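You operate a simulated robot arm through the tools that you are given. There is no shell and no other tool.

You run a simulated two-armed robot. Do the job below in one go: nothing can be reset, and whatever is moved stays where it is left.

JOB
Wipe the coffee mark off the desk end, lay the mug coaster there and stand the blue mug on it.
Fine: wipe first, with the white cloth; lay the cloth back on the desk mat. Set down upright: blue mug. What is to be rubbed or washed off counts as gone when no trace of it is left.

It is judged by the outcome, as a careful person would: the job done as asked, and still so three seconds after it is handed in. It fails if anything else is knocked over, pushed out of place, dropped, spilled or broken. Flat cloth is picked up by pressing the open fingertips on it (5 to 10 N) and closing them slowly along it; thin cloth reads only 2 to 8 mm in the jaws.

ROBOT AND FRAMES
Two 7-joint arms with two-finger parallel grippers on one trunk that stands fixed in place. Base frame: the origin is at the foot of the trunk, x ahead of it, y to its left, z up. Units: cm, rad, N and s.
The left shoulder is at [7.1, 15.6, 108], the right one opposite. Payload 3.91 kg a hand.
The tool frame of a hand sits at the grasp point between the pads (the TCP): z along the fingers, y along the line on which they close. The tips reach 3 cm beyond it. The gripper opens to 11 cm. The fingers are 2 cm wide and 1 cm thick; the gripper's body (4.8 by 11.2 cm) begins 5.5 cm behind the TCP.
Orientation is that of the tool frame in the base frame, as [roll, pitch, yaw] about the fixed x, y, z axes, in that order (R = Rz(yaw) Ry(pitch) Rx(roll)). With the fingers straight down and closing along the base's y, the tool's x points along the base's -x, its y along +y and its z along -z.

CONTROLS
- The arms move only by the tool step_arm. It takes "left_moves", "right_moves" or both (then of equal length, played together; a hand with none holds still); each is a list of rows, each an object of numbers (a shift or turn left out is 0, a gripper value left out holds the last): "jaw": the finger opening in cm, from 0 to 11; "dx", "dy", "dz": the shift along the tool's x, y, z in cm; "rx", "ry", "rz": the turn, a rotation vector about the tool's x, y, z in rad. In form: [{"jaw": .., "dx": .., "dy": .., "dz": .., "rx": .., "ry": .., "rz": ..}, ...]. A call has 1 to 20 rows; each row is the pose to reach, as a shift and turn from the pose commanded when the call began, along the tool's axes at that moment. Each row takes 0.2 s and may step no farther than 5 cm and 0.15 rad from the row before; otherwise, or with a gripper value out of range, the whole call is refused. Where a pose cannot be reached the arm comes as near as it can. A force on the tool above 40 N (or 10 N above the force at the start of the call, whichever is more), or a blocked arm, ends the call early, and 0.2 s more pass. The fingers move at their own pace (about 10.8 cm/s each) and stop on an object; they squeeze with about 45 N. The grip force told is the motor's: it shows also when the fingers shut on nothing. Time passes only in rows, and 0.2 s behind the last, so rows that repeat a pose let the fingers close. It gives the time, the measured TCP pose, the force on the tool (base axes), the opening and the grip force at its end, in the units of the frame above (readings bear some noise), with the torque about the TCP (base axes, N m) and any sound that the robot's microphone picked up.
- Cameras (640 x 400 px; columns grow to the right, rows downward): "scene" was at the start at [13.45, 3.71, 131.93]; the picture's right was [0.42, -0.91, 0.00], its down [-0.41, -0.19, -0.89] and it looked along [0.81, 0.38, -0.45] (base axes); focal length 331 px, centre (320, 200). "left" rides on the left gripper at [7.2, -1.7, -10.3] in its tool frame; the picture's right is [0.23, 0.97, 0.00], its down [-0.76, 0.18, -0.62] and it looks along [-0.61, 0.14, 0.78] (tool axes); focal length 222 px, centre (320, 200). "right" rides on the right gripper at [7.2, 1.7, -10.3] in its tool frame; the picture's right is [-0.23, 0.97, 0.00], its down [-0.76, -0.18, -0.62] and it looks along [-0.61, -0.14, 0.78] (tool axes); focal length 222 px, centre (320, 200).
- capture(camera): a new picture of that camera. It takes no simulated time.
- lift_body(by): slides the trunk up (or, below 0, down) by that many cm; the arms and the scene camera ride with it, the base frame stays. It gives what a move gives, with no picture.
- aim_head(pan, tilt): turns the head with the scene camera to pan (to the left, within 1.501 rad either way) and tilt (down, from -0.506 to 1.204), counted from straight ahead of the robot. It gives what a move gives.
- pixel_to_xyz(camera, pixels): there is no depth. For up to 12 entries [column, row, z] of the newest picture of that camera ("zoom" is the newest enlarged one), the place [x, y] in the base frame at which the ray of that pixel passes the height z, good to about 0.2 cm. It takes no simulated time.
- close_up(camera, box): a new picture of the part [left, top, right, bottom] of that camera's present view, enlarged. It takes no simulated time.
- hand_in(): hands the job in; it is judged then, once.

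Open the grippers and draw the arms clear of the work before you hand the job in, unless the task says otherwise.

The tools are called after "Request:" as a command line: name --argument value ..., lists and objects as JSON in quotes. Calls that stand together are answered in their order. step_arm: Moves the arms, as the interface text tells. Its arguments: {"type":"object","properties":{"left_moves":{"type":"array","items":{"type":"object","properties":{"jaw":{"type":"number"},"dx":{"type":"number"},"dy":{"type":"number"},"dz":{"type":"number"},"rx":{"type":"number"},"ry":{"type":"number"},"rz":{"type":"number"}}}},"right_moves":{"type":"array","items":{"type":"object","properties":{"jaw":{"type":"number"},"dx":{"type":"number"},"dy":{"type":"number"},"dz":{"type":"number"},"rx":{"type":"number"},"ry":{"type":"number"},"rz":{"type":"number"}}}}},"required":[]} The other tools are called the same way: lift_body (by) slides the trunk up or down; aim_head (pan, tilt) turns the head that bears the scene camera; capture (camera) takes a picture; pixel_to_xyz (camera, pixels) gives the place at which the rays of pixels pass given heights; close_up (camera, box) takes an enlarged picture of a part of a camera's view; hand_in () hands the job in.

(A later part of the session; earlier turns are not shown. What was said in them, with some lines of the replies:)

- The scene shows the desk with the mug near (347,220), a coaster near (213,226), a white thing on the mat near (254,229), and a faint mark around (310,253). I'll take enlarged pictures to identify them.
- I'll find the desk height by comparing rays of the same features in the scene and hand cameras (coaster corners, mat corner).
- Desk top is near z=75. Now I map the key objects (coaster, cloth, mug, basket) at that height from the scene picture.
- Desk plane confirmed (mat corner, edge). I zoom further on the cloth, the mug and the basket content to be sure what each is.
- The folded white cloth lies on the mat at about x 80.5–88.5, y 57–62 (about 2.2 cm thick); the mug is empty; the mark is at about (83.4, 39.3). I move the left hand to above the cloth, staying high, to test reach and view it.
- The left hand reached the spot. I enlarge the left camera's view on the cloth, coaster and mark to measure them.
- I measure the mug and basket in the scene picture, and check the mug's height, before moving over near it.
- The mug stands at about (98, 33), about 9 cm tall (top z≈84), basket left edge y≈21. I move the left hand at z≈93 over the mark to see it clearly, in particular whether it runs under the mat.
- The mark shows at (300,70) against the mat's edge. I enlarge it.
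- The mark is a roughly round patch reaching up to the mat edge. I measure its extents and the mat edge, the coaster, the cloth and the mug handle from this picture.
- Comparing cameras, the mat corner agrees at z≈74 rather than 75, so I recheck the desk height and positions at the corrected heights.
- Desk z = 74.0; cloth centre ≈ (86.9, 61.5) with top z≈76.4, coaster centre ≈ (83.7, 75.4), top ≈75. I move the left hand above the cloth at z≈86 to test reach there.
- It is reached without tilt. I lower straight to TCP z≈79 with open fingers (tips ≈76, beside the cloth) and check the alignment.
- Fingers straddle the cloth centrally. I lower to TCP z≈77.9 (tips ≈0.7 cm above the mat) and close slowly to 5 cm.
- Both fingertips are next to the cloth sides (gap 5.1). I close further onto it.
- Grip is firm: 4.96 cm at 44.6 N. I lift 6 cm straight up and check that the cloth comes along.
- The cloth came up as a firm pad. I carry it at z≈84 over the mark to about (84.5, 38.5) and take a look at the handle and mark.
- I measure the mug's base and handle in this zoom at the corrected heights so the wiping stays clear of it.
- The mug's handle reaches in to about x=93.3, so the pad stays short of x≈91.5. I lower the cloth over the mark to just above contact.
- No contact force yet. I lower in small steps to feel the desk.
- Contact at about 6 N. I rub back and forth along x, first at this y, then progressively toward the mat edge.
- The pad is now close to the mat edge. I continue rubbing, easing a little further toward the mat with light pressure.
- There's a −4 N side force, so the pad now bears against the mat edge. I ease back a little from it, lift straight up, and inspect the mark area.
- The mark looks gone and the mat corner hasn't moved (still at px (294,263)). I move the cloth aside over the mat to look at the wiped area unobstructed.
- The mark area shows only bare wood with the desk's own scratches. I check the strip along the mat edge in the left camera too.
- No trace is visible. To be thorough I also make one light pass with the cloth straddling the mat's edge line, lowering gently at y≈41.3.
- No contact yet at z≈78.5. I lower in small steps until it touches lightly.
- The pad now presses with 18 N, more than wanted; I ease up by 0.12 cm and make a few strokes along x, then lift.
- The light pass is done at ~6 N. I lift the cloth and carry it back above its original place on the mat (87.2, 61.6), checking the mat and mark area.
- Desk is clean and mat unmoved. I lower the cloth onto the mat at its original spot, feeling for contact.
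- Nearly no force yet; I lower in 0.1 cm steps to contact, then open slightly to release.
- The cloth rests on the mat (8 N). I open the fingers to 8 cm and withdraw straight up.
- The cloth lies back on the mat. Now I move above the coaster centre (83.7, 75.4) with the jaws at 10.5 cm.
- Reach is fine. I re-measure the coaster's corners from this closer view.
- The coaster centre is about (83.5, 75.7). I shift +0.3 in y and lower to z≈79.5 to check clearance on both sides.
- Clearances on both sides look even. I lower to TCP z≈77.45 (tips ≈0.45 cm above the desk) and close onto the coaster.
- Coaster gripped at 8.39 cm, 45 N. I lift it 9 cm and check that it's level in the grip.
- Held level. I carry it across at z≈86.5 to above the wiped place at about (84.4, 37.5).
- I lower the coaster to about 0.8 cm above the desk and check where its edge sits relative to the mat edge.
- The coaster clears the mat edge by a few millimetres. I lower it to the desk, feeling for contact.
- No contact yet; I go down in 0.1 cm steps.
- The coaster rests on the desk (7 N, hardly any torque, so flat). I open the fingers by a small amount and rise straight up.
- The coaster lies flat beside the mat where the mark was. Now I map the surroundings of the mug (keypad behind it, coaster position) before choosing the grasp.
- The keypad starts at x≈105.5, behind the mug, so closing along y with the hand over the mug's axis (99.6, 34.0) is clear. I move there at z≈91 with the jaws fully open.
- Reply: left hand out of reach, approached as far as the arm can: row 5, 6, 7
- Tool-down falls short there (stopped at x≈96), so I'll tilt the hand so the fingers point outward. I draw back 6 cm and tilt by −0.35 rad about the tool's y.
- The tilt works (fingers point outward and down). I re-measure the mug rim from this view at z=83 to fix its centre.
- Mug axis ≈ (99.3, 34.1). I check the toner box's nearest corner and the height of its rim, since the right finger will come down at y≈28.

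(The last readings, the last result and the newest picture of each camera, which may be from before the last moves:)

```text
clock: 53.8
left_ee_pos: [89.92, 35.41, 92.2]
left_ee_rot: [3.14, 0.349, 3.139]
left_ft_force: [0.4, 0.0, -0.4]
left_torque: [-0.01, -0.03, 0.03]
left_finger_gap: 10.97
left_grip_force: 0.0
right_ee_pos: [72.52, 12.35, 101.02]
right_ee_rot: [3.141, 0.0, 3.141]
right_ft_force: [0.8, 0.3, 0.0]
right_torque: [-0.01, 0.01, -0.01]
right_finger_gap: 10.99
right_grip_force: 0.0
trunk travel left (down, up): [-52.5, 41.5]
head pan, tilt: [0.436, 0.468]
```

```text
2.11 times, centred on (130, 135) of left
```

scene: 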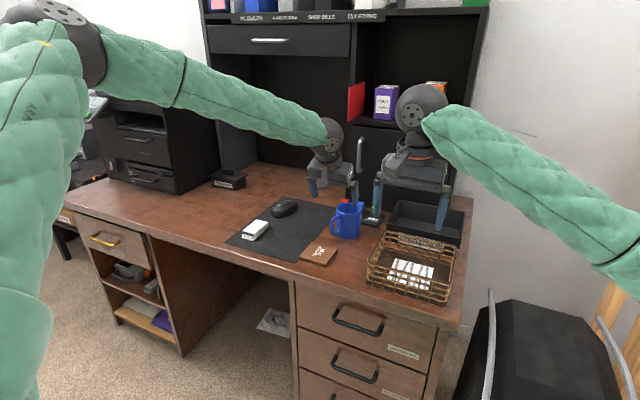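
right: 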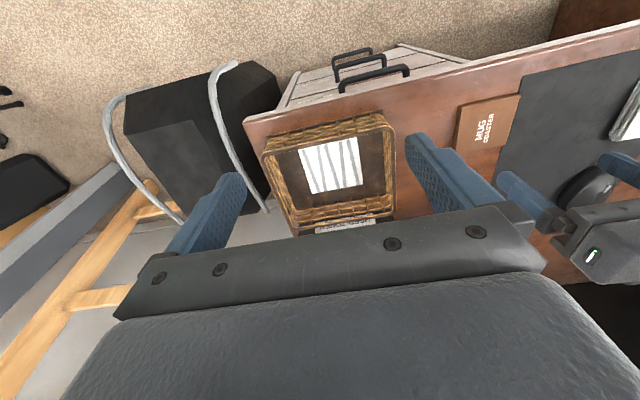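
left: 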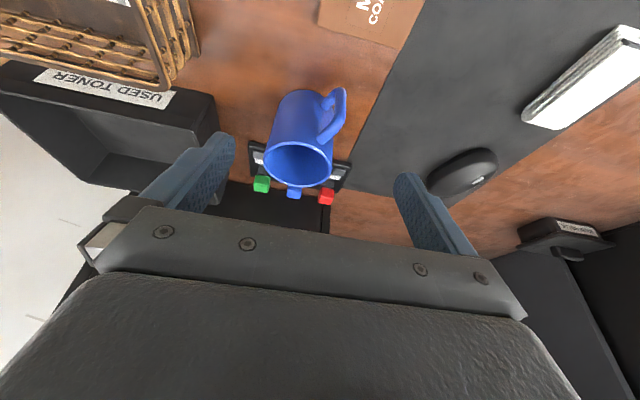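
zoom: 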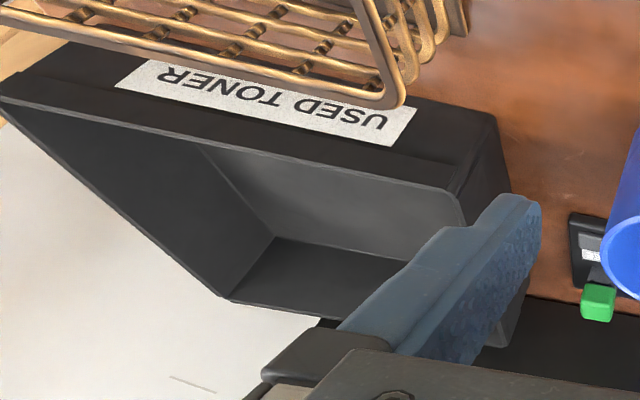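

The box's near side is at y≈22.5, leaving ample room. I advance the tilted hand to above the mug axis (99.4, 34.1, 91).

Request:
step_arm --left_moves '[{"dx": -2, "dy": -0.3, "dz": 1}, {"dx": -4.2, "dy": -0.6, "dz": 2.2}, {"dx": -6.4, "dy": -1, "dz": 3.3}, {"dx": -8.5, "dy": -1.3, "dz": 4.37}, {"dx": -8.5, "dy": -1.3, "dz": 4.37}]'

Request:
capture --camera "left"

Request:
close_up --camera "scene" --box '[290, 130, 430, 250]'

```text
clock: 55.0
left_ee_pos: [99.51, 33.93, 91.09]
left_ee_rot: [-3.141, 0.353, -3.139]
left_ft_force: [-0.1, -0.5, 0.2]
left_torque: [0.03, -0.01, -0.02]
left_finger_gap: 10.99
left_grip_force: 0.1
right_ee_pos: [72.3, 12.34, 101.03]
right_ee_rot: [3.141, -0.001, -3.14]
right_ft_force: [0.0, 0.5, -0.2]
right_torque: [0.03, -0.07, 0.01]
right_finger_gap: 10.98
right_grip_force: 0.2
trunk travel left (down, up): [-52.5, 41.5]
head pan, tilt: [0.436, 0.468]
```

```text
taken
```

left: 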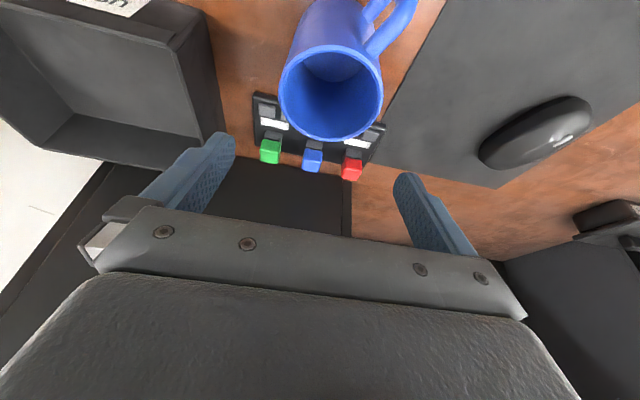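

```text
3.33 times, centred on (360, 190) of scene
```

zoom: 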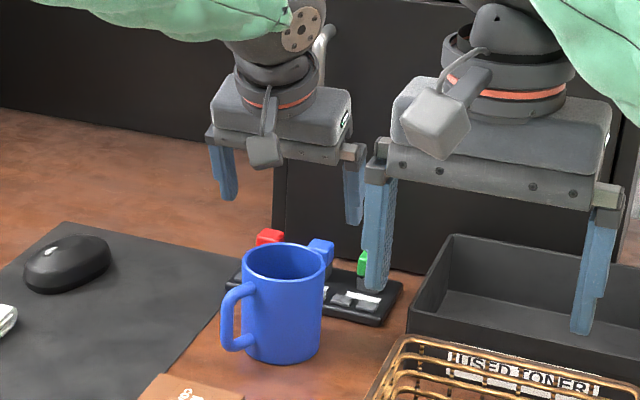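

Reached. I go straight down to TCP z≈86.5 (tips just above the rim) and check that the mug lies centred between the fingers.

Request:
step_arm --left_moves '[{"dx": 0.8, "dz": 2.16, "dy": 0.1}, {"dx": 1.58, "dz": 4.32, "dy": 0.1}, {"dx": 1.58, "dz": 4.32, "dy": 0.1}]'

Request:
capture --camera "left"

Request:
close_up --camera "scene" --box '[300, 150, 420, 250]'

```text
clock: 55.8
left_ee_pos: [99.54, 33.97, 86.31]
left_ee_rot: [-3.141, 0.35, 3.138]
left_ft_force: [-0.3, -1.0, -0.5]
left_torque: [0.02, -0.02, 0.0]
left_finger_gap: 11.0
left_grip_force: 0.2
right_ee_pos: [72.26, 12.31, 101.05]
right_ee_rot: [-3.141, 0.0, -3.141]
right_ft_force: [0.5, -0.1, 0.3]
right_torque: [-0.02, 0.01, 0.0]
right_finger_gap: 11.0
right_grip_force: 0.1
trunk travel left (down, up): [-52.5, 41.5]
head pan, tilt: [0.436, 0.468]
```

```text
taken
```

left: 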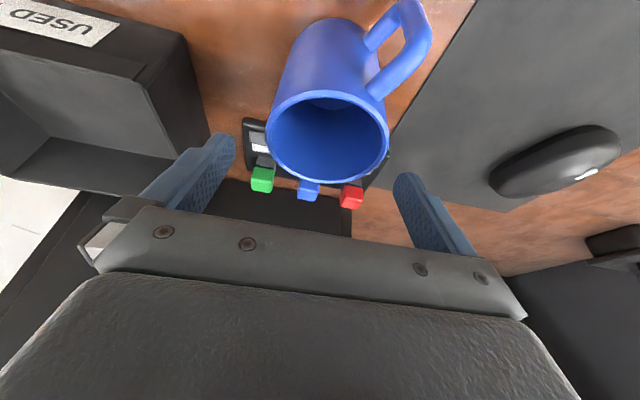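

```text
4.00 times, centred on (360, 200) of scene
```

zoom: 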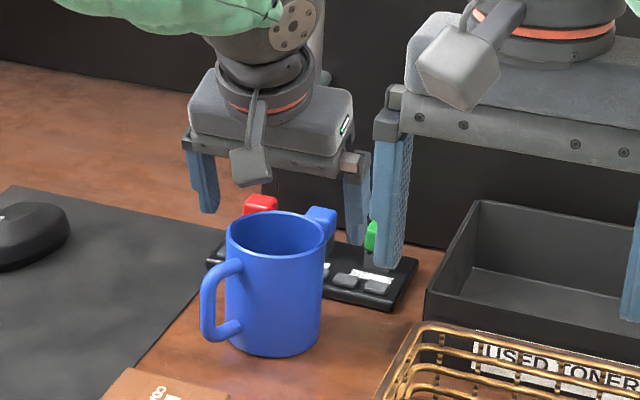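

I check the rim centre again in this close view to fine-tune the lateral alignment.

Request:
pixel_to_xyz --camera "left" --pixels '[[267, 133, 83], [388, 133, 83], [328, 92, 83], [328, 186, 83], [328, 137, 83], [392, 130, 83], [427, 40, 79]]'

Request:
close_up --camera "left" --box '[200, 0, 460, 220]'

```text
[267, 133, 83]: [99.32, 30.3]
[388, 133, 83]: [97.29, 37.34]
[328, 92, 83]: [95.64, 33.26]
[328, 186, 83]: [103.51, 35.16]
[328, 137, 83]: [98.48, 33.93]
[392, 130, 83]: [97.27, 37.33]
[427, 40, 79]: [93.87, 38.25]
```

```text
1.82 times, centred on (330, 110) of left
```

zoom: 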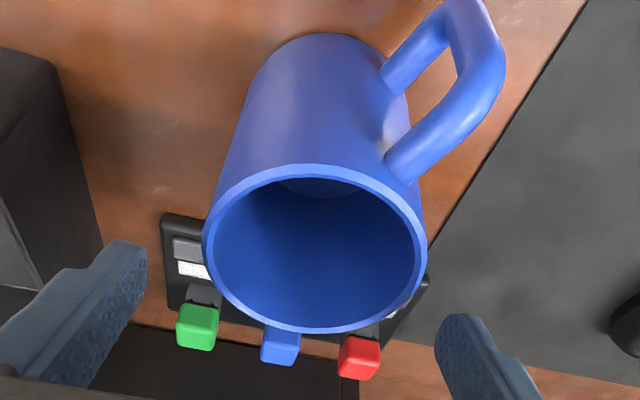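

The mug axis is (99.5, 34.15); alignment is within 0.2 cm. I go straight down to TCP z≈79.6 with the fingers open.

Request:
step_arm --left_moves '[{"dx": 0.58, "dz": 1.6, "dy": 0.15}, {"dx": 1.16, "dz": 3.2, "dy": 0.15}, {"dx": 1.75, "dz": 4.8, "dy": 0.15}, {"dx": 2.3, "dz": 6.3, "dy": 0.15}, {"dx": 2.3, "dz": 6.3, "dy": 0.15}]'

Request:
capture --camera "left"

Request:
close_up --camera "scene" --box '[300, 160, 420, 260]'

```text
clock: 57.0
left_ee_pos: [97.28, 34.81, 80.91]
left_ee_rot: [-3.14, 0.351, -3.141]
left_ft_force: [-0.2, 0.9, 0.2]
left_torque: [0.02, -0.01, -0.02]
left_finger_gap: 10.99
left_grip_force: 0.0
left hand out of reach, approached as far as the arm can: row 1, 2, 3, 4, 5
right_ee_pos: [72.41, 12.37, 101.04]
right_ee_rot: [3.14, 0.001, 3.139]
right_ft_force: [0.4, 0.7, -0.4]
right_torque: [-0.01, 0.0, -0.02]
right_finger_gap: 10.98
right_grip_force: 0.1
trunk travel left (down, up): [-52.5, 41.5]
head pan, tilt: [0.436, 0.468]
```

```text
taken
```

left: 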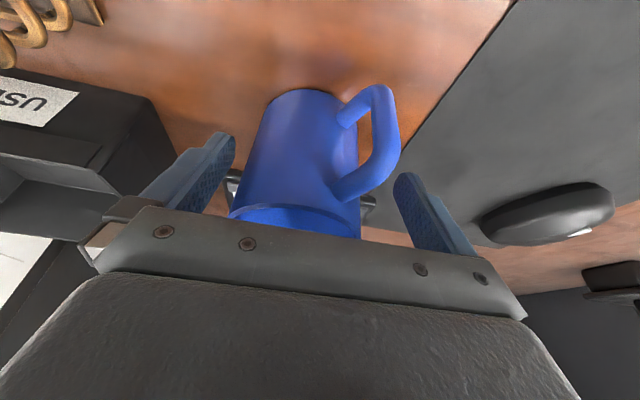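

```text
4.00 times, centred on (360, 210) of scene
```

zoom: 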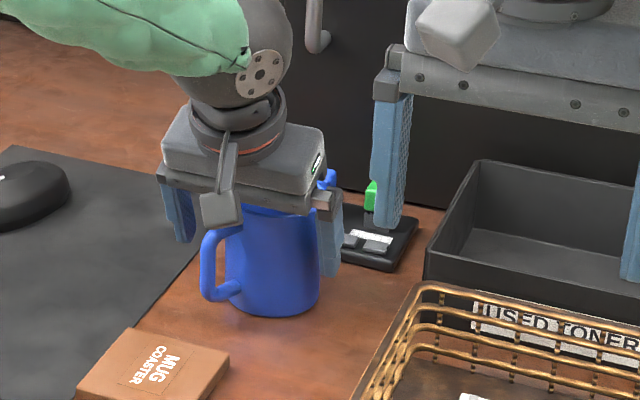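

The arm falls short at this height (stopped at x≈97.3, no contact with the mug). I go straight back up, and raise the right hand 10 cm too, so I can then lower the trunk, which gives the left arm more reach down here.

Request:
step_arm --left_moves '[{"dx": -0.8, "dz": -2.2}, {"dx": -1.6, "dz": -4.38}, {"dx": -2.4, "dz": -6.57}, {"dx": -4, "dz": -8, "dy": -0.3}, {"dx": -5.67, "dz": -9.1, "dy": -0.7}, {"dx": -5.67, "dz": -9.1, "dy": -0.7}]' --right_moves '[{"dz": -2}, {"dz": -4}, {"dz": -6}, {"dz": -8}, {"dz": -10}, {"dz": -10}]'

Request:
capture --camera "left"

Request:
capture --camera "scene"

```text
clock: 58.4
left_ee_pos: [99.36, 34.07, 91.28]
left_ee_rot: [-3.14, 0.349, -3.14]
left_ft_force: [-0.1, -0.2, -1.2]
left_torque: [0.0, 0.02, 0.01]
left_finger_gap: 11.01
left_grip_force: 0.1
right_ee_pos: [72.5, 12.45, 110.99]
right_ee_rot: [-3.141, -0.002, 3.141]
right_ft_force: [0.3, -0.6, 0.5]
right_torque: [-0.03, 0.02, 0.01]
right_finger_gap: 10.99
right_grip_force: 0.0
trunk travel left (down, up): [-52.5, 41.5]
head pan, tilt: [0.436, 0.468]
```

```text
taken
```

left: 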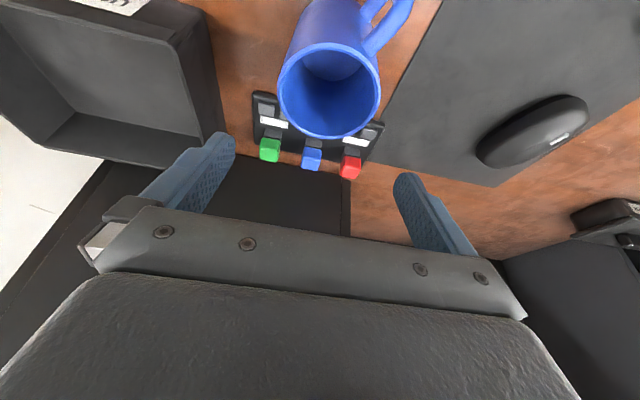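

```text
taken
```

scene: 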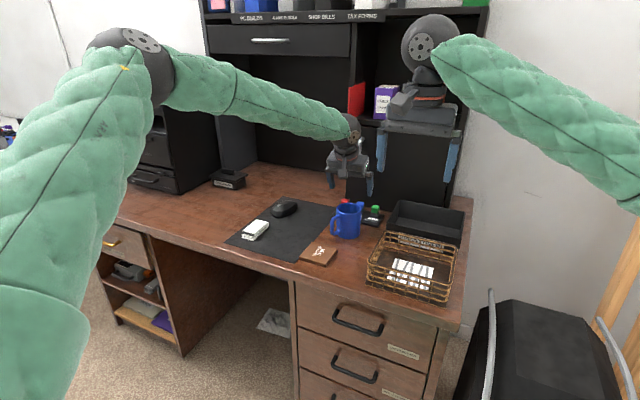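

Hand is above the mug axis again. I lower the trunk by 4.5 cm first, which brings the fingertips to just above the rim.

Request:
lift_body --by -4.5

Request:
capture --camera "left"

Request:
capture --camera "scene"

```text
clock: 59.3
left_ee_pos: [99.31, 33.98, 86.92]
left_ee_rot: [3.14, 0.351, -3.141]
left_ft_force: [0.3, 0.7, -0.1]
left_torque: [0.0, 0.02, 0.01]
left_finger_gap: 11.0
left_grip_force: 0.0
right_ee_pos: [72.39, 12.39, 106.61]
right_ee_rot: [-3.141, 0.001, -3.141]
right_ft_force: [0.1, 0.7, -0.6]
right_torque: [0.01, -0.03, 0.02]
right_finger_gap: 10.98
right_grip_force: 0.1
trunk travel left (down, up): [-48.0, 46.0]
head pan, tilt: [0.436, 0.468]
```

```text
taken
```

left: 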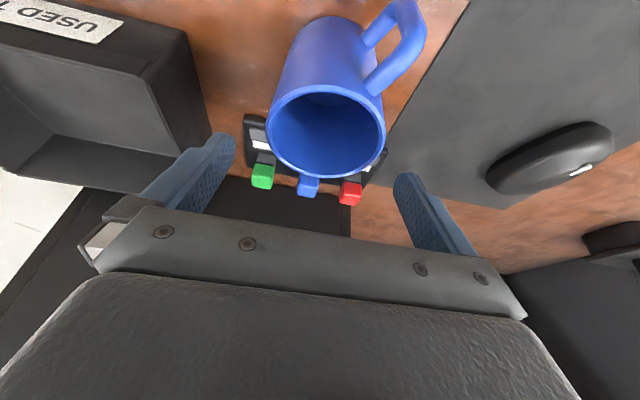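

```text
taken
```

scene: 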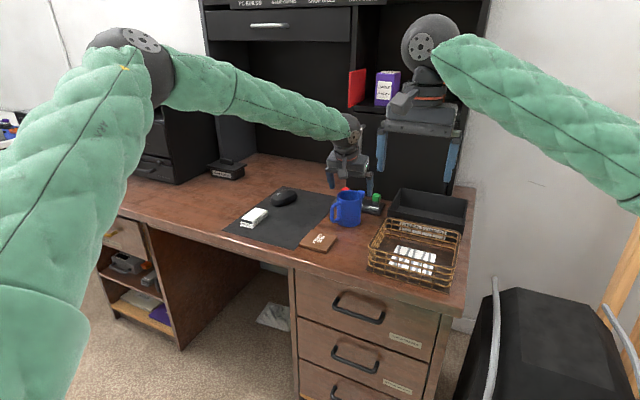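

It descended straight. Alignment is still good, so I lower the trunk another 5.5 cm, bringing the fingers down around the mug.

Request:
lift_body --by -5.5

Request:
capture --camera "left"

Request:
close_up --camera "scene" --box '[290, 120, 430, 240]'

```text
clock: 60.2
left_ee_pos: [99.38, 34.03, 81.4]
left_ee_rot: [3.142, 0.352, 3.139]
left_ft_force: [-0.3, -0.1, 0.0]
left_torque: [0.03, 0.01, -0.02]
left_finger_gap: 10.98
left_grip_force: 0.1
right_ee_pos: [72.4, 12.35, 101.15]
right_ee_rot: [3.141, 0.0, -3.141]
right_ft_force: [0.1, -0.2, -0.4]
right_torque: [0.02, -0.01, 0.01]
right_finger_gap: 11.03
right_grip_force: 0.1
trunk travel left (down, up): [-42.5, 51.5]
head pan, tilt: [0.436, 0.468]
```

```text
taken
```

left: 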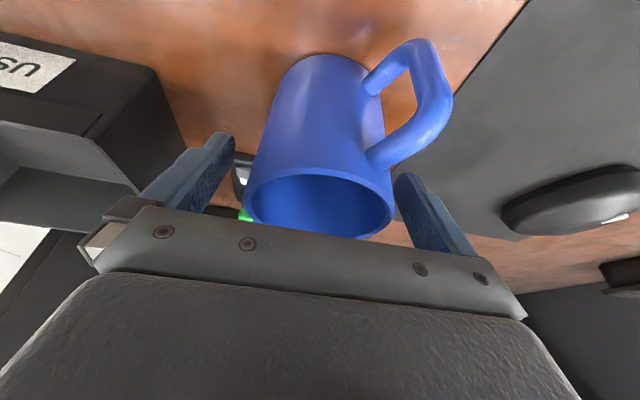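

```text
3.33 times, centred on (360, 180) of scene
```

zoom: 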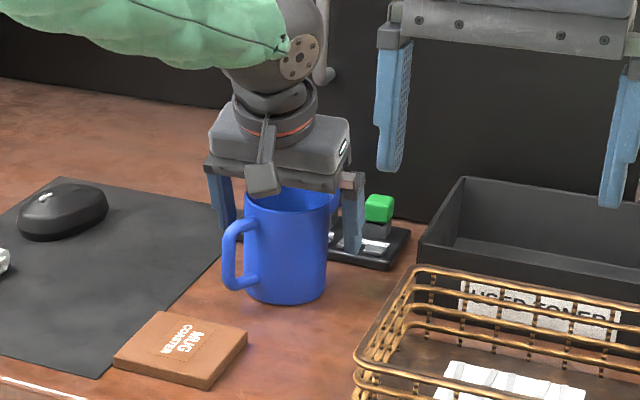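

Mug is centred between the fingers. I lower 1.4 cm with the arm (to TCP z≈80) and close slowly onto the mug's sides.

Request:
step_arm --left_moves '[{"dx": 0.24, "dz": 0.65, "dy": 0.1}, {"dx": 0.48, "dz": 1.31, "dy": 0.1}, {"dx": 0.48, "dz": 1.31, "dy": 0.1, "jaw": 10}, {"dx": 0.48, "dz": 1.31, "dy": 0.1, "jaw": 9.2}, {"dx": 0.48, "dz": 1.31, "dy": 0.1, "jaw": 8.6}, {"dx": 0.48, "dz": 1.31, "dy": 0.1, "jaw": 8.2}, {"dx": 0.48, "dz": 1.31, "dy": 0.1, "jaw": 8.0}]'

Request:
capture --camera "left"

Request:
close_up --camera "scene" --box '[290, 120, 430, 240]'

```text
clock: 61.8
left_ee_pos: [99.51, 34.15, 80.02]
left_ee_rot: [-3.14, 0.347, 3.14]
left_ft_force: [0.4, -0.6, 1.0]
left_torque: [0.02, -0.02, -0.01]
left_finger_gap: 7.99
left_grip_force: 0.1
right_ee_pos: [72.41, 12.42, 101.08]
right_ee_rot: [3.141, 0.001, -3.141]
right_ft_force: [-0.7, 1.4, 0.3]
right_torque: [-0.03, 0.01, 0.01]
right_finger_gap: 10.99
right_grip_force: 0.0
trunk travel left (down, up): [-42.5, 51.5]
head pan, tilt: [0.436, 0.468]
```

```text
taken
```

left: 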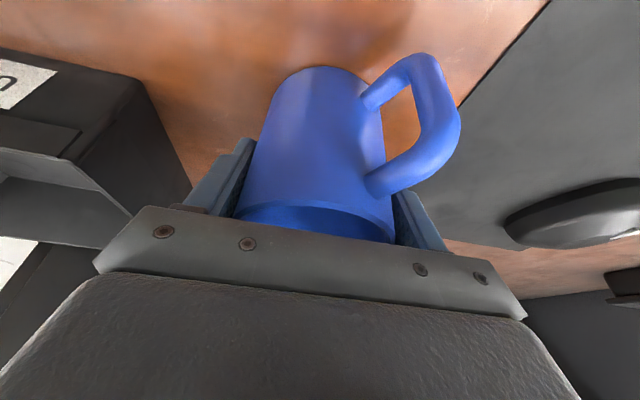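

```text
3.33 times, centred on (360, 180) of scene
```

zoom: 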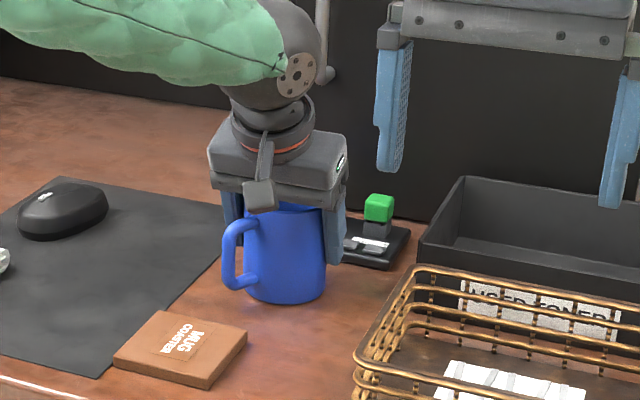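

Jaw gap is 8.0 with no contact yet, fingers close to the mug on both sides. I close further in small steps until they hold.

Request:
step_arm --left_moves '[{"jaw": 7.9}, {"jaw": 7.8}, {"jaw": 7.7}, {"jaw": 7.5}, {"jaw": 7.3}, {"jaw": 7.0}, {"jaw": 6.8}, {"jaw": 6.8}]'

Request:
capture --camera "left"

```text
clock: 63.6
left_ee_pos: [99.48, 34.08, 79.97]
left_ee_rot: [3.141, 0.35, 3.14]
left_ft_force: [-0.7, -0.9, -0.1]
left_torque: [0.01, -0.02, 0.02]
left_finger_gap: 7.1
left_grip_force: 45.0
right_ee_pos: [72.48, 12.4, 101.03]
right_ee_rot: [-3.14, 0.001, 3.141]
right_ft_force: [1.1, 0.4, -0.8]
right_torque: [0.02, 0.02, 0.0]
right_finger_gap: 11.01
right_grip_force: 0.2
trunk travel left (down, up): [-42.5, 51.5]
head pan, tilt: [0.436, 0.468]
```

```text
taken
```

left: 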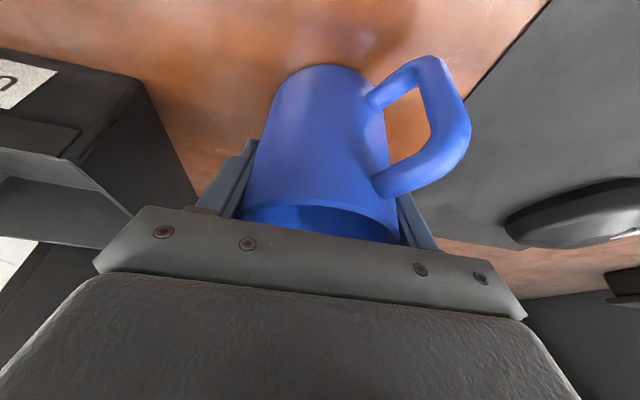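

Grip holds at 7.1 cm, 45 N. I lift 1.5 cm straight up (slightly back is fine) and check that the mug comes along upright.

Request:
step_arm --left_moves '[{"dx": -0.1, "dz": -0.28}, {"dx": -0.3, "dz": -0.85}, {"dx": -0.52, "dz": -1.41}, {"dx": -0.52, "dz": -1.41}]'

Request:
capture --camera "left"

Request:
close_up --camera "scene" --box '[290, 120, 430, 240]'

```text
clock: 64.6
left_ee_pos: [99.42, 34.19, 81.32]
left_ee_rot: [3.141, 0.349, 3.14]
left_ft_force: [-0.4, 0.1, -2.4]
left_torque: [0.0, -0.06, -0.01]
left_finger_gap: 7.16
left_grip_force: 45.1
right_ee_pos: [72.51, 12.42, 101.02]
right_ee_rot: [3.142, -0.001, -3.141]
right_ft_force: [-1.2, 0.6, -0.6]
right_torque: [-0.01, -0.01, 0.0]
right_finger_gap: 10.99
right_grip_force: 0.1
trunk travel left (down, up): [-42.5, 51.5]
head pan, tilt: [0.436, 0.468]
```

```text
taken
```

left: 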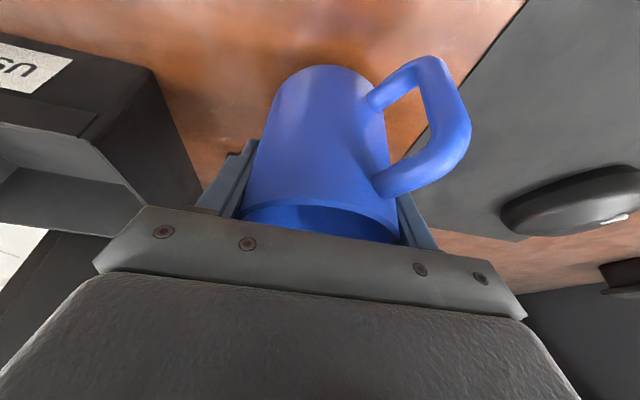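

```text
3.33 times, centred on (360, 180) of scene
```

zoom: 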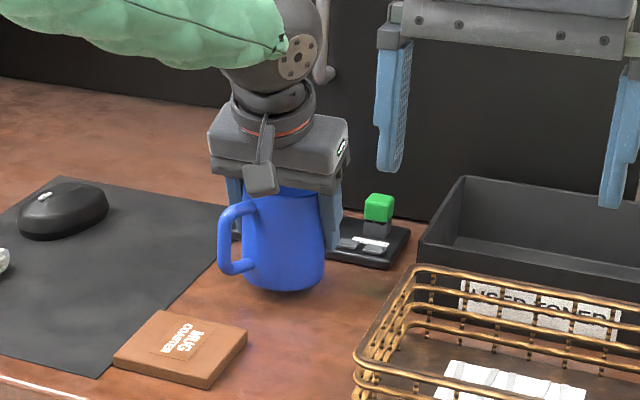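

The mug came up (about 2.4 N). I raise it further and carry it back toward the coaster, at about 5 cm above the desk, in gentle steps.

Request:
step_arm --left_moves '[{"dx": -0.34, "dz": -0.94}, {"dx": -0.86, "dz": -2.35}, {"dx": -0.43, "dz": -4.1, "dy": 0.2}, {"dx": 1.45, "dz": -4.79, "dy": 0.65}, {"dx": 3.79, "dz": -5.65, "dy": 1.2}, {"dx": 6.14, "dz": -6.5, "dy": 1.75}, {"dx": 8.49, "dz": -7.36, "dy": 2.3}, {"dx": 10.84, "dz": -8.22, "dy": 2.9}, {"dx": 12.62, "dz": -8.87, "dy": 3.3}, {"dx": 12.62, "dz": -8.87, "dy": 3.3}]'

Request:
capture --camera "left"

Request:
close_up --camera "scene" --box '[260, 140, 400, 260]'

```text
clock: 66.8
left_ee_pos: [84.57, 37.58, 85.4]
left_ee_rot: [-3.141, 0.35, 3.139]
left_ft_force: [0.0, -0.2, -1.9]
left_torque: [-0.05, -0.05, 0.02]
left_finger_gap: 7.11
left_grip_force: 45.5
right_ee_pos: [72.5, 12.35, 101.07]
right_ee_rot: [3.142, 0.001, 3.141]
right_ft_force: [-0.4, 1.4, -0.5]
right_torque: [-0.02, 0.01, 0.01]
right_finger_gap: 10.97
right_grip_force: 0.0
trunk travel left (down, up): [-42.5, 51.5]
head pan, tilt: [0.436, 0.468]
```

```text
taken
```

left: 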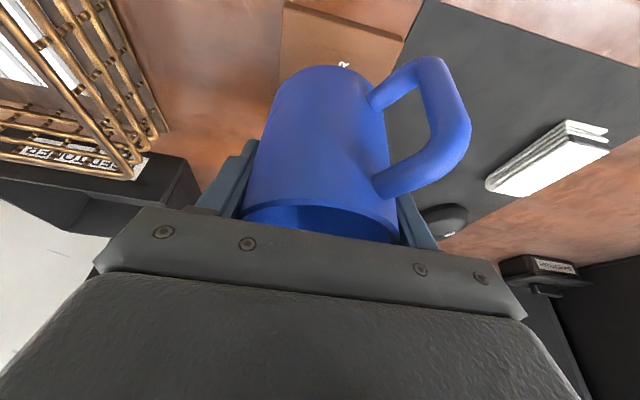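

```text
3.33 times, centred on (330, 200) of scene
```

zoom: 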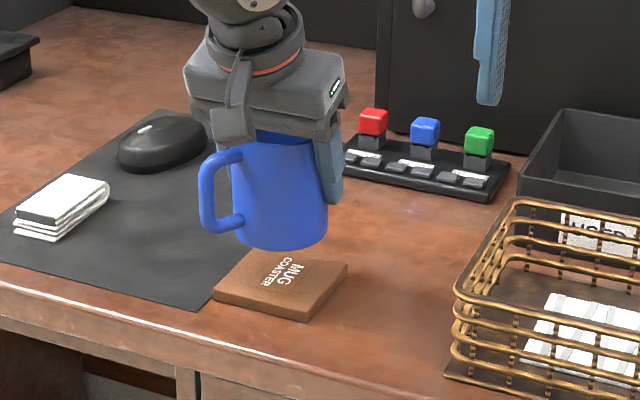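

The mug hangs upright over the coaster area and the keypad is undisturbed. I measure the mug's bottom (z≈79.4) and the coaster in this view to centre it.

Request:
pixel_to_xyz --camera "zoom" --pixels '[[280, 251, 79.4], [233, 228, 79.4], [329, 228, 79.4], [214, 297, 74], [310, 322, 74], [347, 266, 75], [252, 240, 75], [215, 288, 75], [310, 311, 75]]'

Request:
close_up --camera "scene" --box '[290, 170, 360, 240]'

```text
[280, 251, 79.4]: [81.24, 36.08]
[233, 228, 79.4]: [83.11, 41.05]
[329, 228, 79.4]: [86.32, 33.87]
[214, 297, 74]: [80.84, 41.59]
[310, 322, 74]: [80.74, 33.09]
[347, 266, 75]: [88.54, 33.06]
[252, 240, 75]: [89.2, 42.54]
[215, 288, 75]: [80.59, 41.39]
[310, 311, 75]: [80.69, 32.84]
```

```text
5.71 times, centred on (325, 205) of scene
```

zoom: 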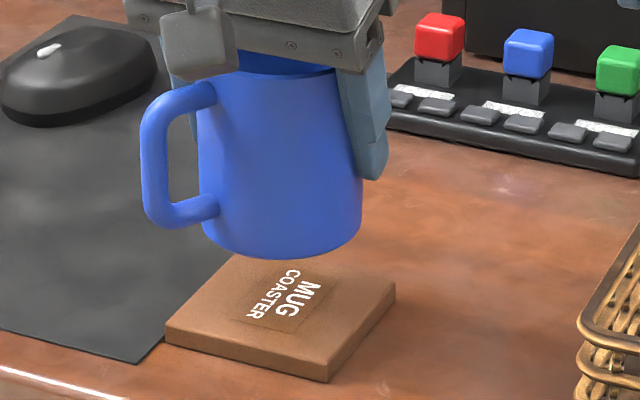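

The mug's outline looks slightly tilted in this view, so I zoom in closer from scene and look from the right hand's camera as well.

Request:
close_up --camera "scene" --box '[296, 178, 346, 222]'

Request:
capture --camera "right"

```text
9.09 times, centred on (321, 200) of scene
```

zoom: 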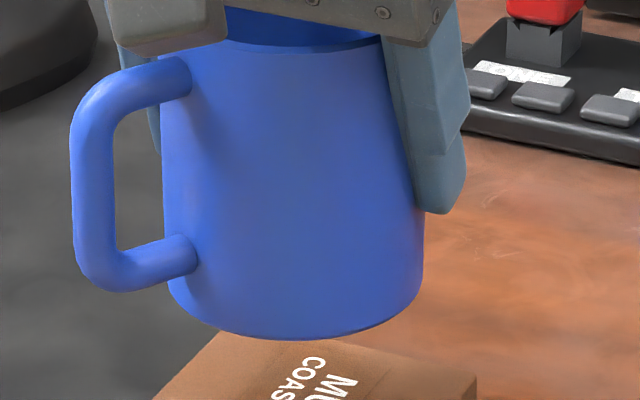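

```text
taken
```

right: 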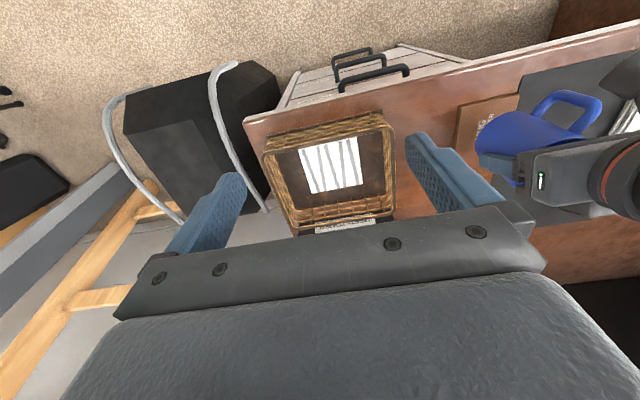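

The mug is essentially upright and centred over the coaster (about (84.7, 37.5) vs coaster (84.6, 37.4)). I lower it 3.9 cm straight down, just short of contact.

Request:
step_arm --left_moves '[{"dx": 0.34, "dz": 0.94}, {"dx": 0.69, "dz": 1.88}, {"dx": 1.03, "dz": 2.82}, {"dx": 1.24, "dz": 3.38}, {"dx": 1.34, "dz": 3.66}, {"dx": 1.34, "dz": 3.66}]'

Request:
close_up --camera "scene" --box '[290, 180, 360, 250]'

Request:
capture --camera "left"

```text
clock: 68.2
left_ee_pos: [84.48, 37.53, 81.56]
left_ee_rot: [-3.141, 0.348, 3.14]
left_ft_force: [0.2, -0.1, -2.8]
left_torque: [-0.01, -0.05, -0.02]
left_finger_gap: 7.13
left_grip_force: 45.3
right_ee_pos: [72.41, 12.34, 101.24]
right_ee_rot: [-3.141, 0.0, 3.139]
right_ft_force: [-1.1, -0.2, 0.3]
right_torque: [0.02, 0.0, 0.0]
right_finger_gap: 10.98
right_grip_force: 0.1
trunk travel left (down, up): [-42.5, 51.5]
head pan, tilt: [0.436, 0.468]
```

```text
5.71 times, centred on (325, 215) of scene
```

zoom: 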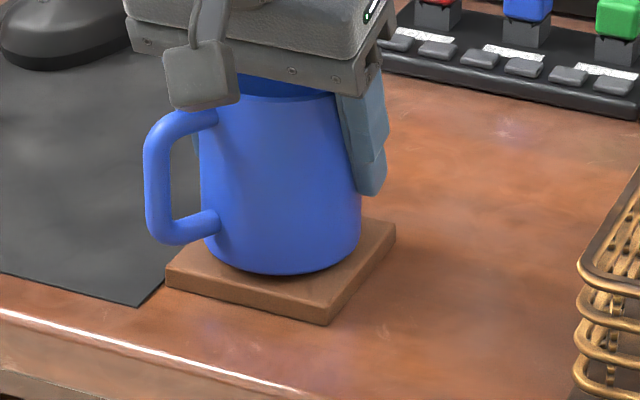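

```text
taken
```

left: 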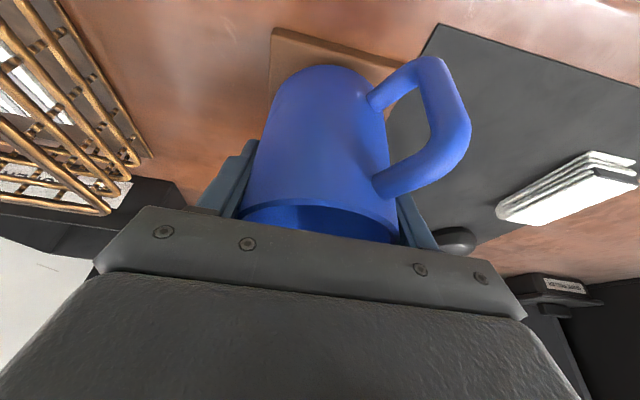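

I zoom in on the mug's base against the coaster to judge tilt and centring before touching down.

Request:
close_up --camera "scene" --box '[300, 195, 350, 240]'

Request:
close_up --camera "right" --box '[440, 60, 640, 220]'

```text
8.89 times, centred on (325, 218) of scene
```

zoom: 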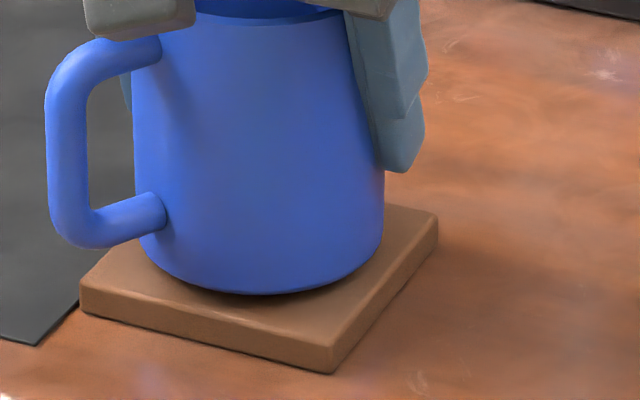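

```text
2.50 times, centred on (540, 140) of right
```

zoom: 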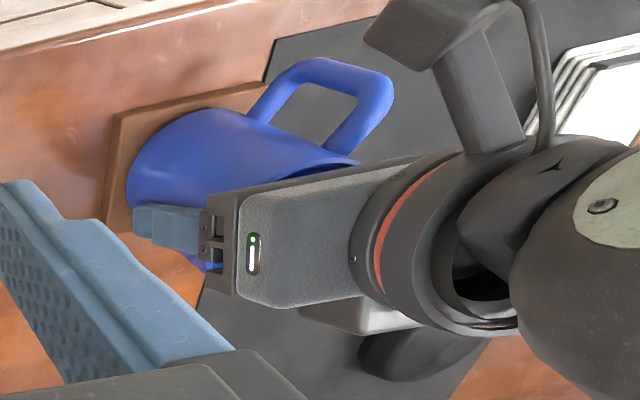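

The mug is upright to within a degree or so and lies within the coaster. I lower in 0.1 cm steps until it touches.

Request:
step_arm --left_moves '[{"dx": 0.07, "dz": 0.19}, {"dx": 0.1, "dz": 0.28}, {"dx": 0.14, "dz": 0.38}, {"dx": 0.14, "dz": 0.38}]'

```text
clock: 69.2
left_ee_pos: [84.61, 37.43, 81.18]
left_ee_rot: [-3.141, 0.349, 3.14]
left_ft_force: [-1.2, 0.1, -2.6]
left_torque: [-0.01, -0.05, -0.01]
left_finger_gap: 7.15
left_grip_force: 44.6
right_ee_pos: [72.53, 12.47, 100.99]
right_ee_rot: [-3.14, 0.001, -3.141]
right_ft_force: [0.1, 0.4, 0.6]
right_torque: [0.01, -0.01, 0.03]
right_finger_gap: 11.01
right_grip_force: 0.1
trunk travel left (down, up): [-42.5, 51.5]
head pan, tilt: [0.436, 0.468]
```

Still hanging free (−2.6 N). I lower another 0.2 cm in small steps.

Request:
step_arm --left_moves '[{"dx": 0.035, "dz": 0.094}, {"dx": 0.07, "dz": 0.19}, {"dx": 0.07, "dz": 0.19}]'

```text
clock: 70.0
left_ee_pos: [84.43, 37.42, 81.13]
left_ee_rot: [3.14, 0.351, 3.139]
left_ft_force: [2.9, 2.2, 8.9]
left_torque: [0.2, -0.14, 0.0]
left_finger_gap: 7.14
left_grip_force: 44.9
right_ee_pos: [72.38, 12.38, 101.12]
right_ee_rot: [-3.141, 0.0, -3.14]
right_ft_force: [-0.2, 0.1, -0.4]
right_torque: [-0.01, 0.0, 0.0]
right_finger_gap: 10.98
right_grip_force: 0.1
trunk travel left (down, up): [-42.5, 51.5]
head pan, tilt: [0.436, 0.468]
```

The mug stands on the coaster (≈9 N). I ease off slightly and open the fingers slowly, first to 8 cm.

Request:
step_arm --left_moves '[{"dx": -0.02, "dz": -0.06}, {"dx": -0.02, "dz": -0.06, "jaw": 7.3}, {"dx": -0.02, "dz": -0.06, "jaw": 7.6}, {"dx": -0.02, "dz": -0.06, "jaw": 8}, {"dx": -0.02, "dz": -0.06, "jaw": 8.6}, {"dx": -0.02, "dz": -0.06, "jaw": 9.4}, {"dx": -0.02, "dz": -0.06, "jaw": 10}, {"dx": -0.02, "dz": -0.06, "jaw": 10}]'

Request:
capture --camera "left"

Request:
close_up --camera "scene" --box '[290, 180, 360, 250]'

```text
clock: 71.8
left_ee_pos: [84.56, 37.37, 81.02]
left_ee_rot: [-3.141, 0.349, 3.138]
left_ft_force: [0.1, 0.7, -0.3]
left_torque: [-0.01, -0.01, 0.0]
left_finger_gap: 9.99
left_grip_force: 0.0
right_ee_pos: [72.47, 12.37, 101.16]
right_ee_rot: [3.14, 0.0, 3.141]
right_ft_force: [-0.2, -0.3, -0.4]
right_torque: [0.04, 0.0, 0.01]
right_finger_gap: 11.0
right_grip_force: 0.0
trunk travel left (down, up): [-42.5, 51.5]
head pan, tilt: [0.436, 0.468]
```

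```text
taken
```

left: 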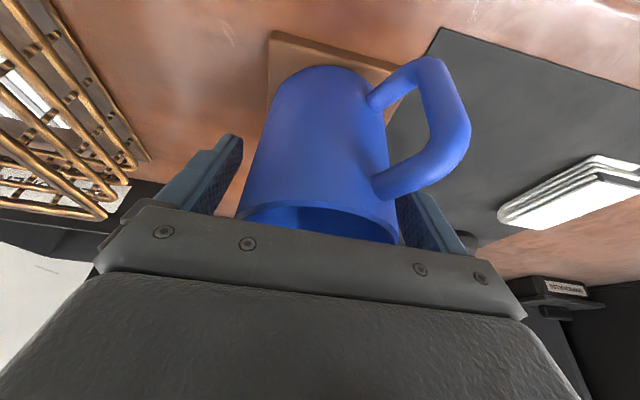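

```text
5.71 times, centred on (325, 215) of scene
```

zoom: 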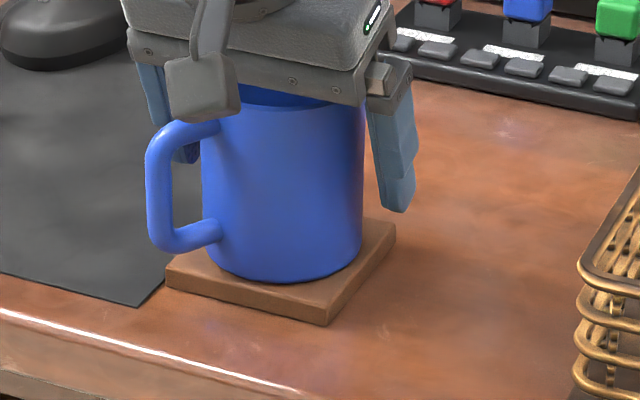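

The mug stands upright on the coaster, fingers free on both sides. I open to 11 cm and withdraw straight up.

Request:
step_arm --left_moves '[{"jaw": 11}, {"dx": -0.34, "dz": -0.94, "jaw": 11}, {"dx": -1.03, "dz": -2.82}, {"dx": -2.06, "dz": -5.64}, {"dx": -3.43, "dz": -9.39}, {"dx": -4.8, "dz": -13.15}, {"dx": -4.8, "dz": -13.15}]'

Request:
capture --camera "left"

Request:
close_up --camera "scene" --box '[290, 180, 360, 250]'

```text
clock: 73.4
left_ee_pos: [84.5, 37.61, 94.89]
left_ee_rot: [-3.141, 0.349, 3.14]
left_ft_force: [0.0, 0.2, 0.3]
left_torque: [0.02, -0.04, 0.0]
left_finger_gap: 10.98
left_grip_force: 0.0
right_ee_pos: [72.46, 12.36, 101.01]
right_ee_rot: [3.141, -0.001, 3.141]
right_ft_force: [-0.2, 0.3, -0.1]
right_torque: [0.03, 0.02, 0.0]
right_finger_gap: 10.98
right_grip_force: 0.0
trunk travel left (down, up): [-42.5, 51.5]
head pan, tilt: [0.436, 0.468]
```

```text
taken
```

left: 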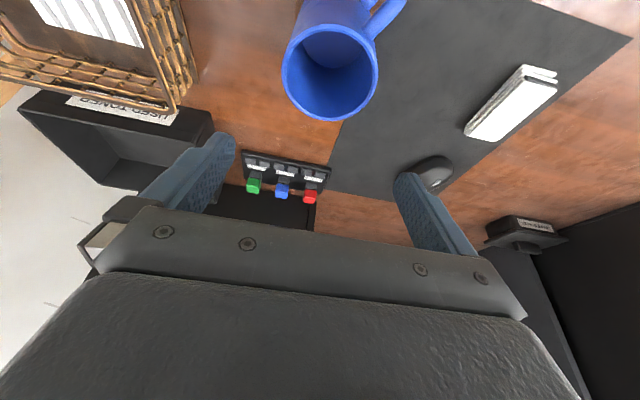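

```text
5.71 times, centred on (325, 215) of scene
```

zoom: 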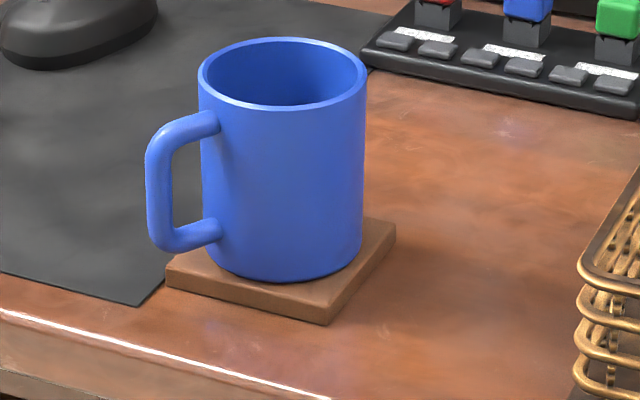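

The mug stands upright on the coaster, everything else in place. I draw the left arm up and back to the left, un-tilting it, clear of the work.

Request:
step_arm --left_moves '[{"dx": -1.37, "dz": -3.76}, {"dx": -1.2, "dz": -6, "dy": 1}, {"dx": 1, "dz": -8, "dy": 4, "ry": 0.06}, {"dx": 3.2, "dz": -9, "dy": 7.5, "ry": 0.12}, {"dx": 5.4, "dz": -10, "dy": 11, "ry": 0.18}, {"dx": 7.6, "dz": -11, "dy": 14.5, "ry": 0.24}, {"dx": 9.8, "dz": -12, "dy": 18, "ry": 0.3}, {"dx": 12, "dz": -13, "dy": 21.5, "ry": 0.35}, {"dx": 14, "dz": -13.7, "dy": 24, "ry": 0.35}, {"dx": 16, "dz": -14.4, "dy": 26, "ry": 0.35}, {"dx": 16, "dz": -14.4, "dy": 26, "ry": 0.35}]'

Request:
lift_body --by 10

Request:
capture --camera "scene"

Request:
capture --camera "left"

Request:
capture --camera "right"

```text
clock: 75.8
left_ee_pos: [64.48, 63.37, 103.26]
left_ee_rot: [-3.141, -0.001, 3.139]
left_ft_force: [0.4, -0.8, -0.4]
left_torque: [0.02, 0.01, 0.01]
left_finger_gap: 10.98
left_grip_force: 0.1
right_ee_pos: [72.54, 12.34, 101.04]
right_ee_rot: [-3.141, 0.002, -3.141]
right_ft_force: [0.3, -0.5, 0.2]
right_torque: [0.02, 0.01, 0.02]
right_finger_gap: 10.97
right_grip_force: 0.1
trunk travel left (down, up): [-42.5, 51.5]
head pan, tilt: [0.436, 0.468]
```

```text
clock: 77.2
left_ee_pos: [64.58, 63.35, 113.24]
left_ee_rot: [-3.141, 0.0, 3.14]
left_ft_force: [1.0, 0.6, 0.0]
left_torque: [0.0, 0.0, -0.02]
left_finger_gap: 10.99
left_grip_force: 0.1
right_ee_pos: [72.56, 12.36, 111.04]
right_ee_rot: [-3.141, -0.001, 3.141]
right_ft_force: [-0.6, 0.7, -1.0]
right_torque: [0.02, -0.02, 0.01]
right_finger_gap: 11.02
right_grip_force: 0.1
trunk travel left (down, up): [-52.5, 41.5]
head pan, tilt: [0.436, 0.468]
```

```text
taken
```

scene: 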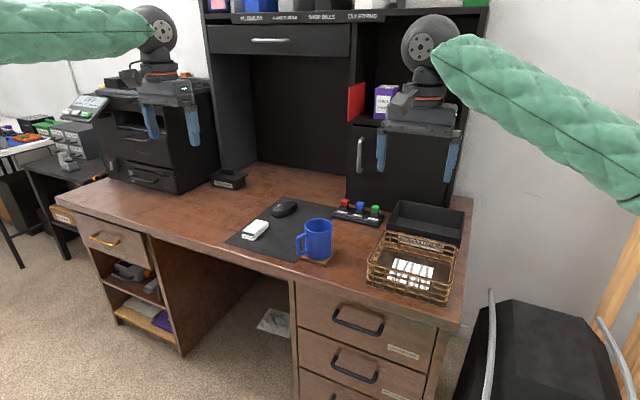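

```text
taken
```

left: 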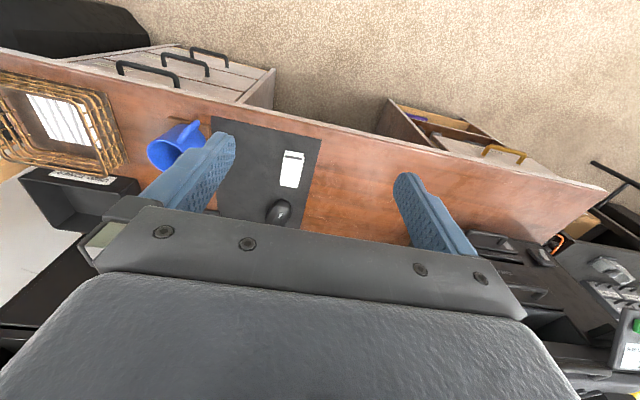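

```text
taken
```

right: 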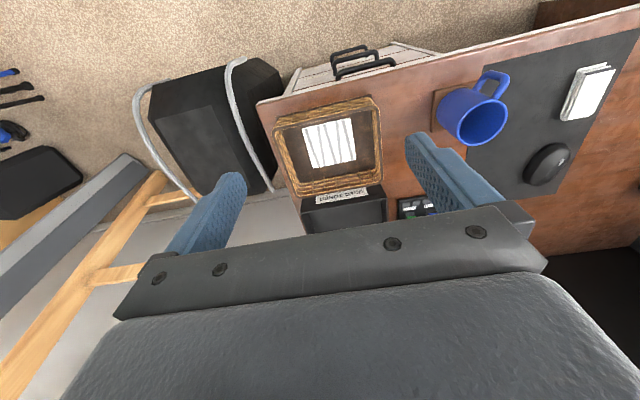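

Arms are clear and the trunk is back up. I take final close-ups of the mug on the coaster, the wiped desk around it and the cloth.

Request:
close_up --camera "scene" --box '[280, 205, 360, 275]'

Request:
close_up --camera "scene" --box '[210, 180, 330, 270]'

Request:
close_up --camera "right" --box '[400, 50, 640, 200]'

```text
5.71 times, centred on (320, 240) of scene
```

zoom: 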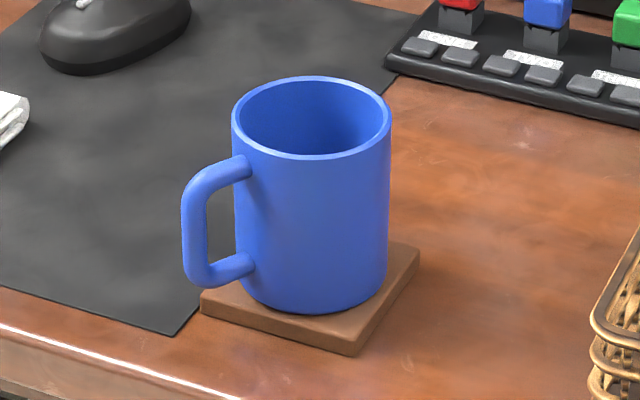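

```text
4.44 times, centred on (270, 225) of scene
```

zoom: 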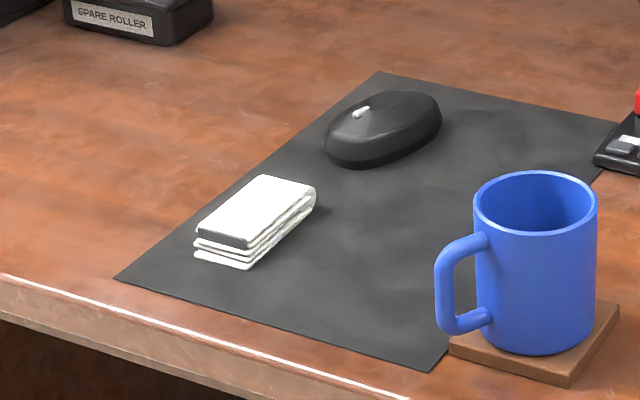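

```text
2.67 times, centred on (520, 125) of right
```

zoom: 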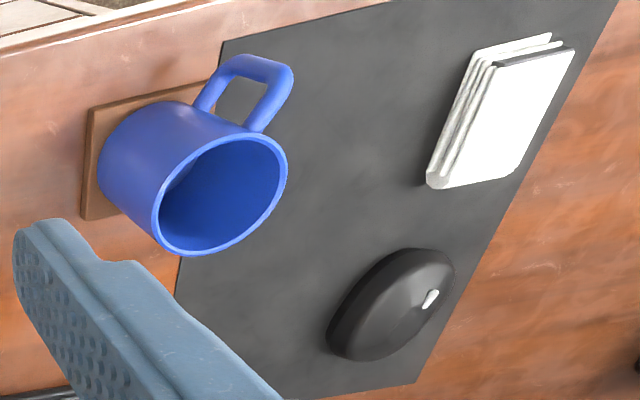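

The coffee mark is gone and the cloth is back on the mat. The coaster lies flat where the mark was with the blue mug standing upright on it, nothing else has moved, both grippers are open and the arms are clear. I hand the job in.

Request:
hand_in

```text
The job is handed in.
```

The job is done and handed in; I haven't seen how it was judged.

- **Coffee mark:** I wiped it off with the white cloth, and no trace showed in close-ups from three camera angles. The mark reached right up to the edge of the desk mat. I made one extra light pass along that edge but did not lift the mat to look underneath.
- **Cloth:** it is back on the desk mat, in about the same place as before.
- **Coaster:** it lies flat on the bare desk where the mark was, just beside the mat. Its centre is about 2.5 cm to the right of the mark's centre, so that it doesn't overlap the mat.
- **Blue mug:** it stands upright on the coaster.

Nothing else appears to have moved in the final pictures. Both grippers are open and the arms are clear of the desk.
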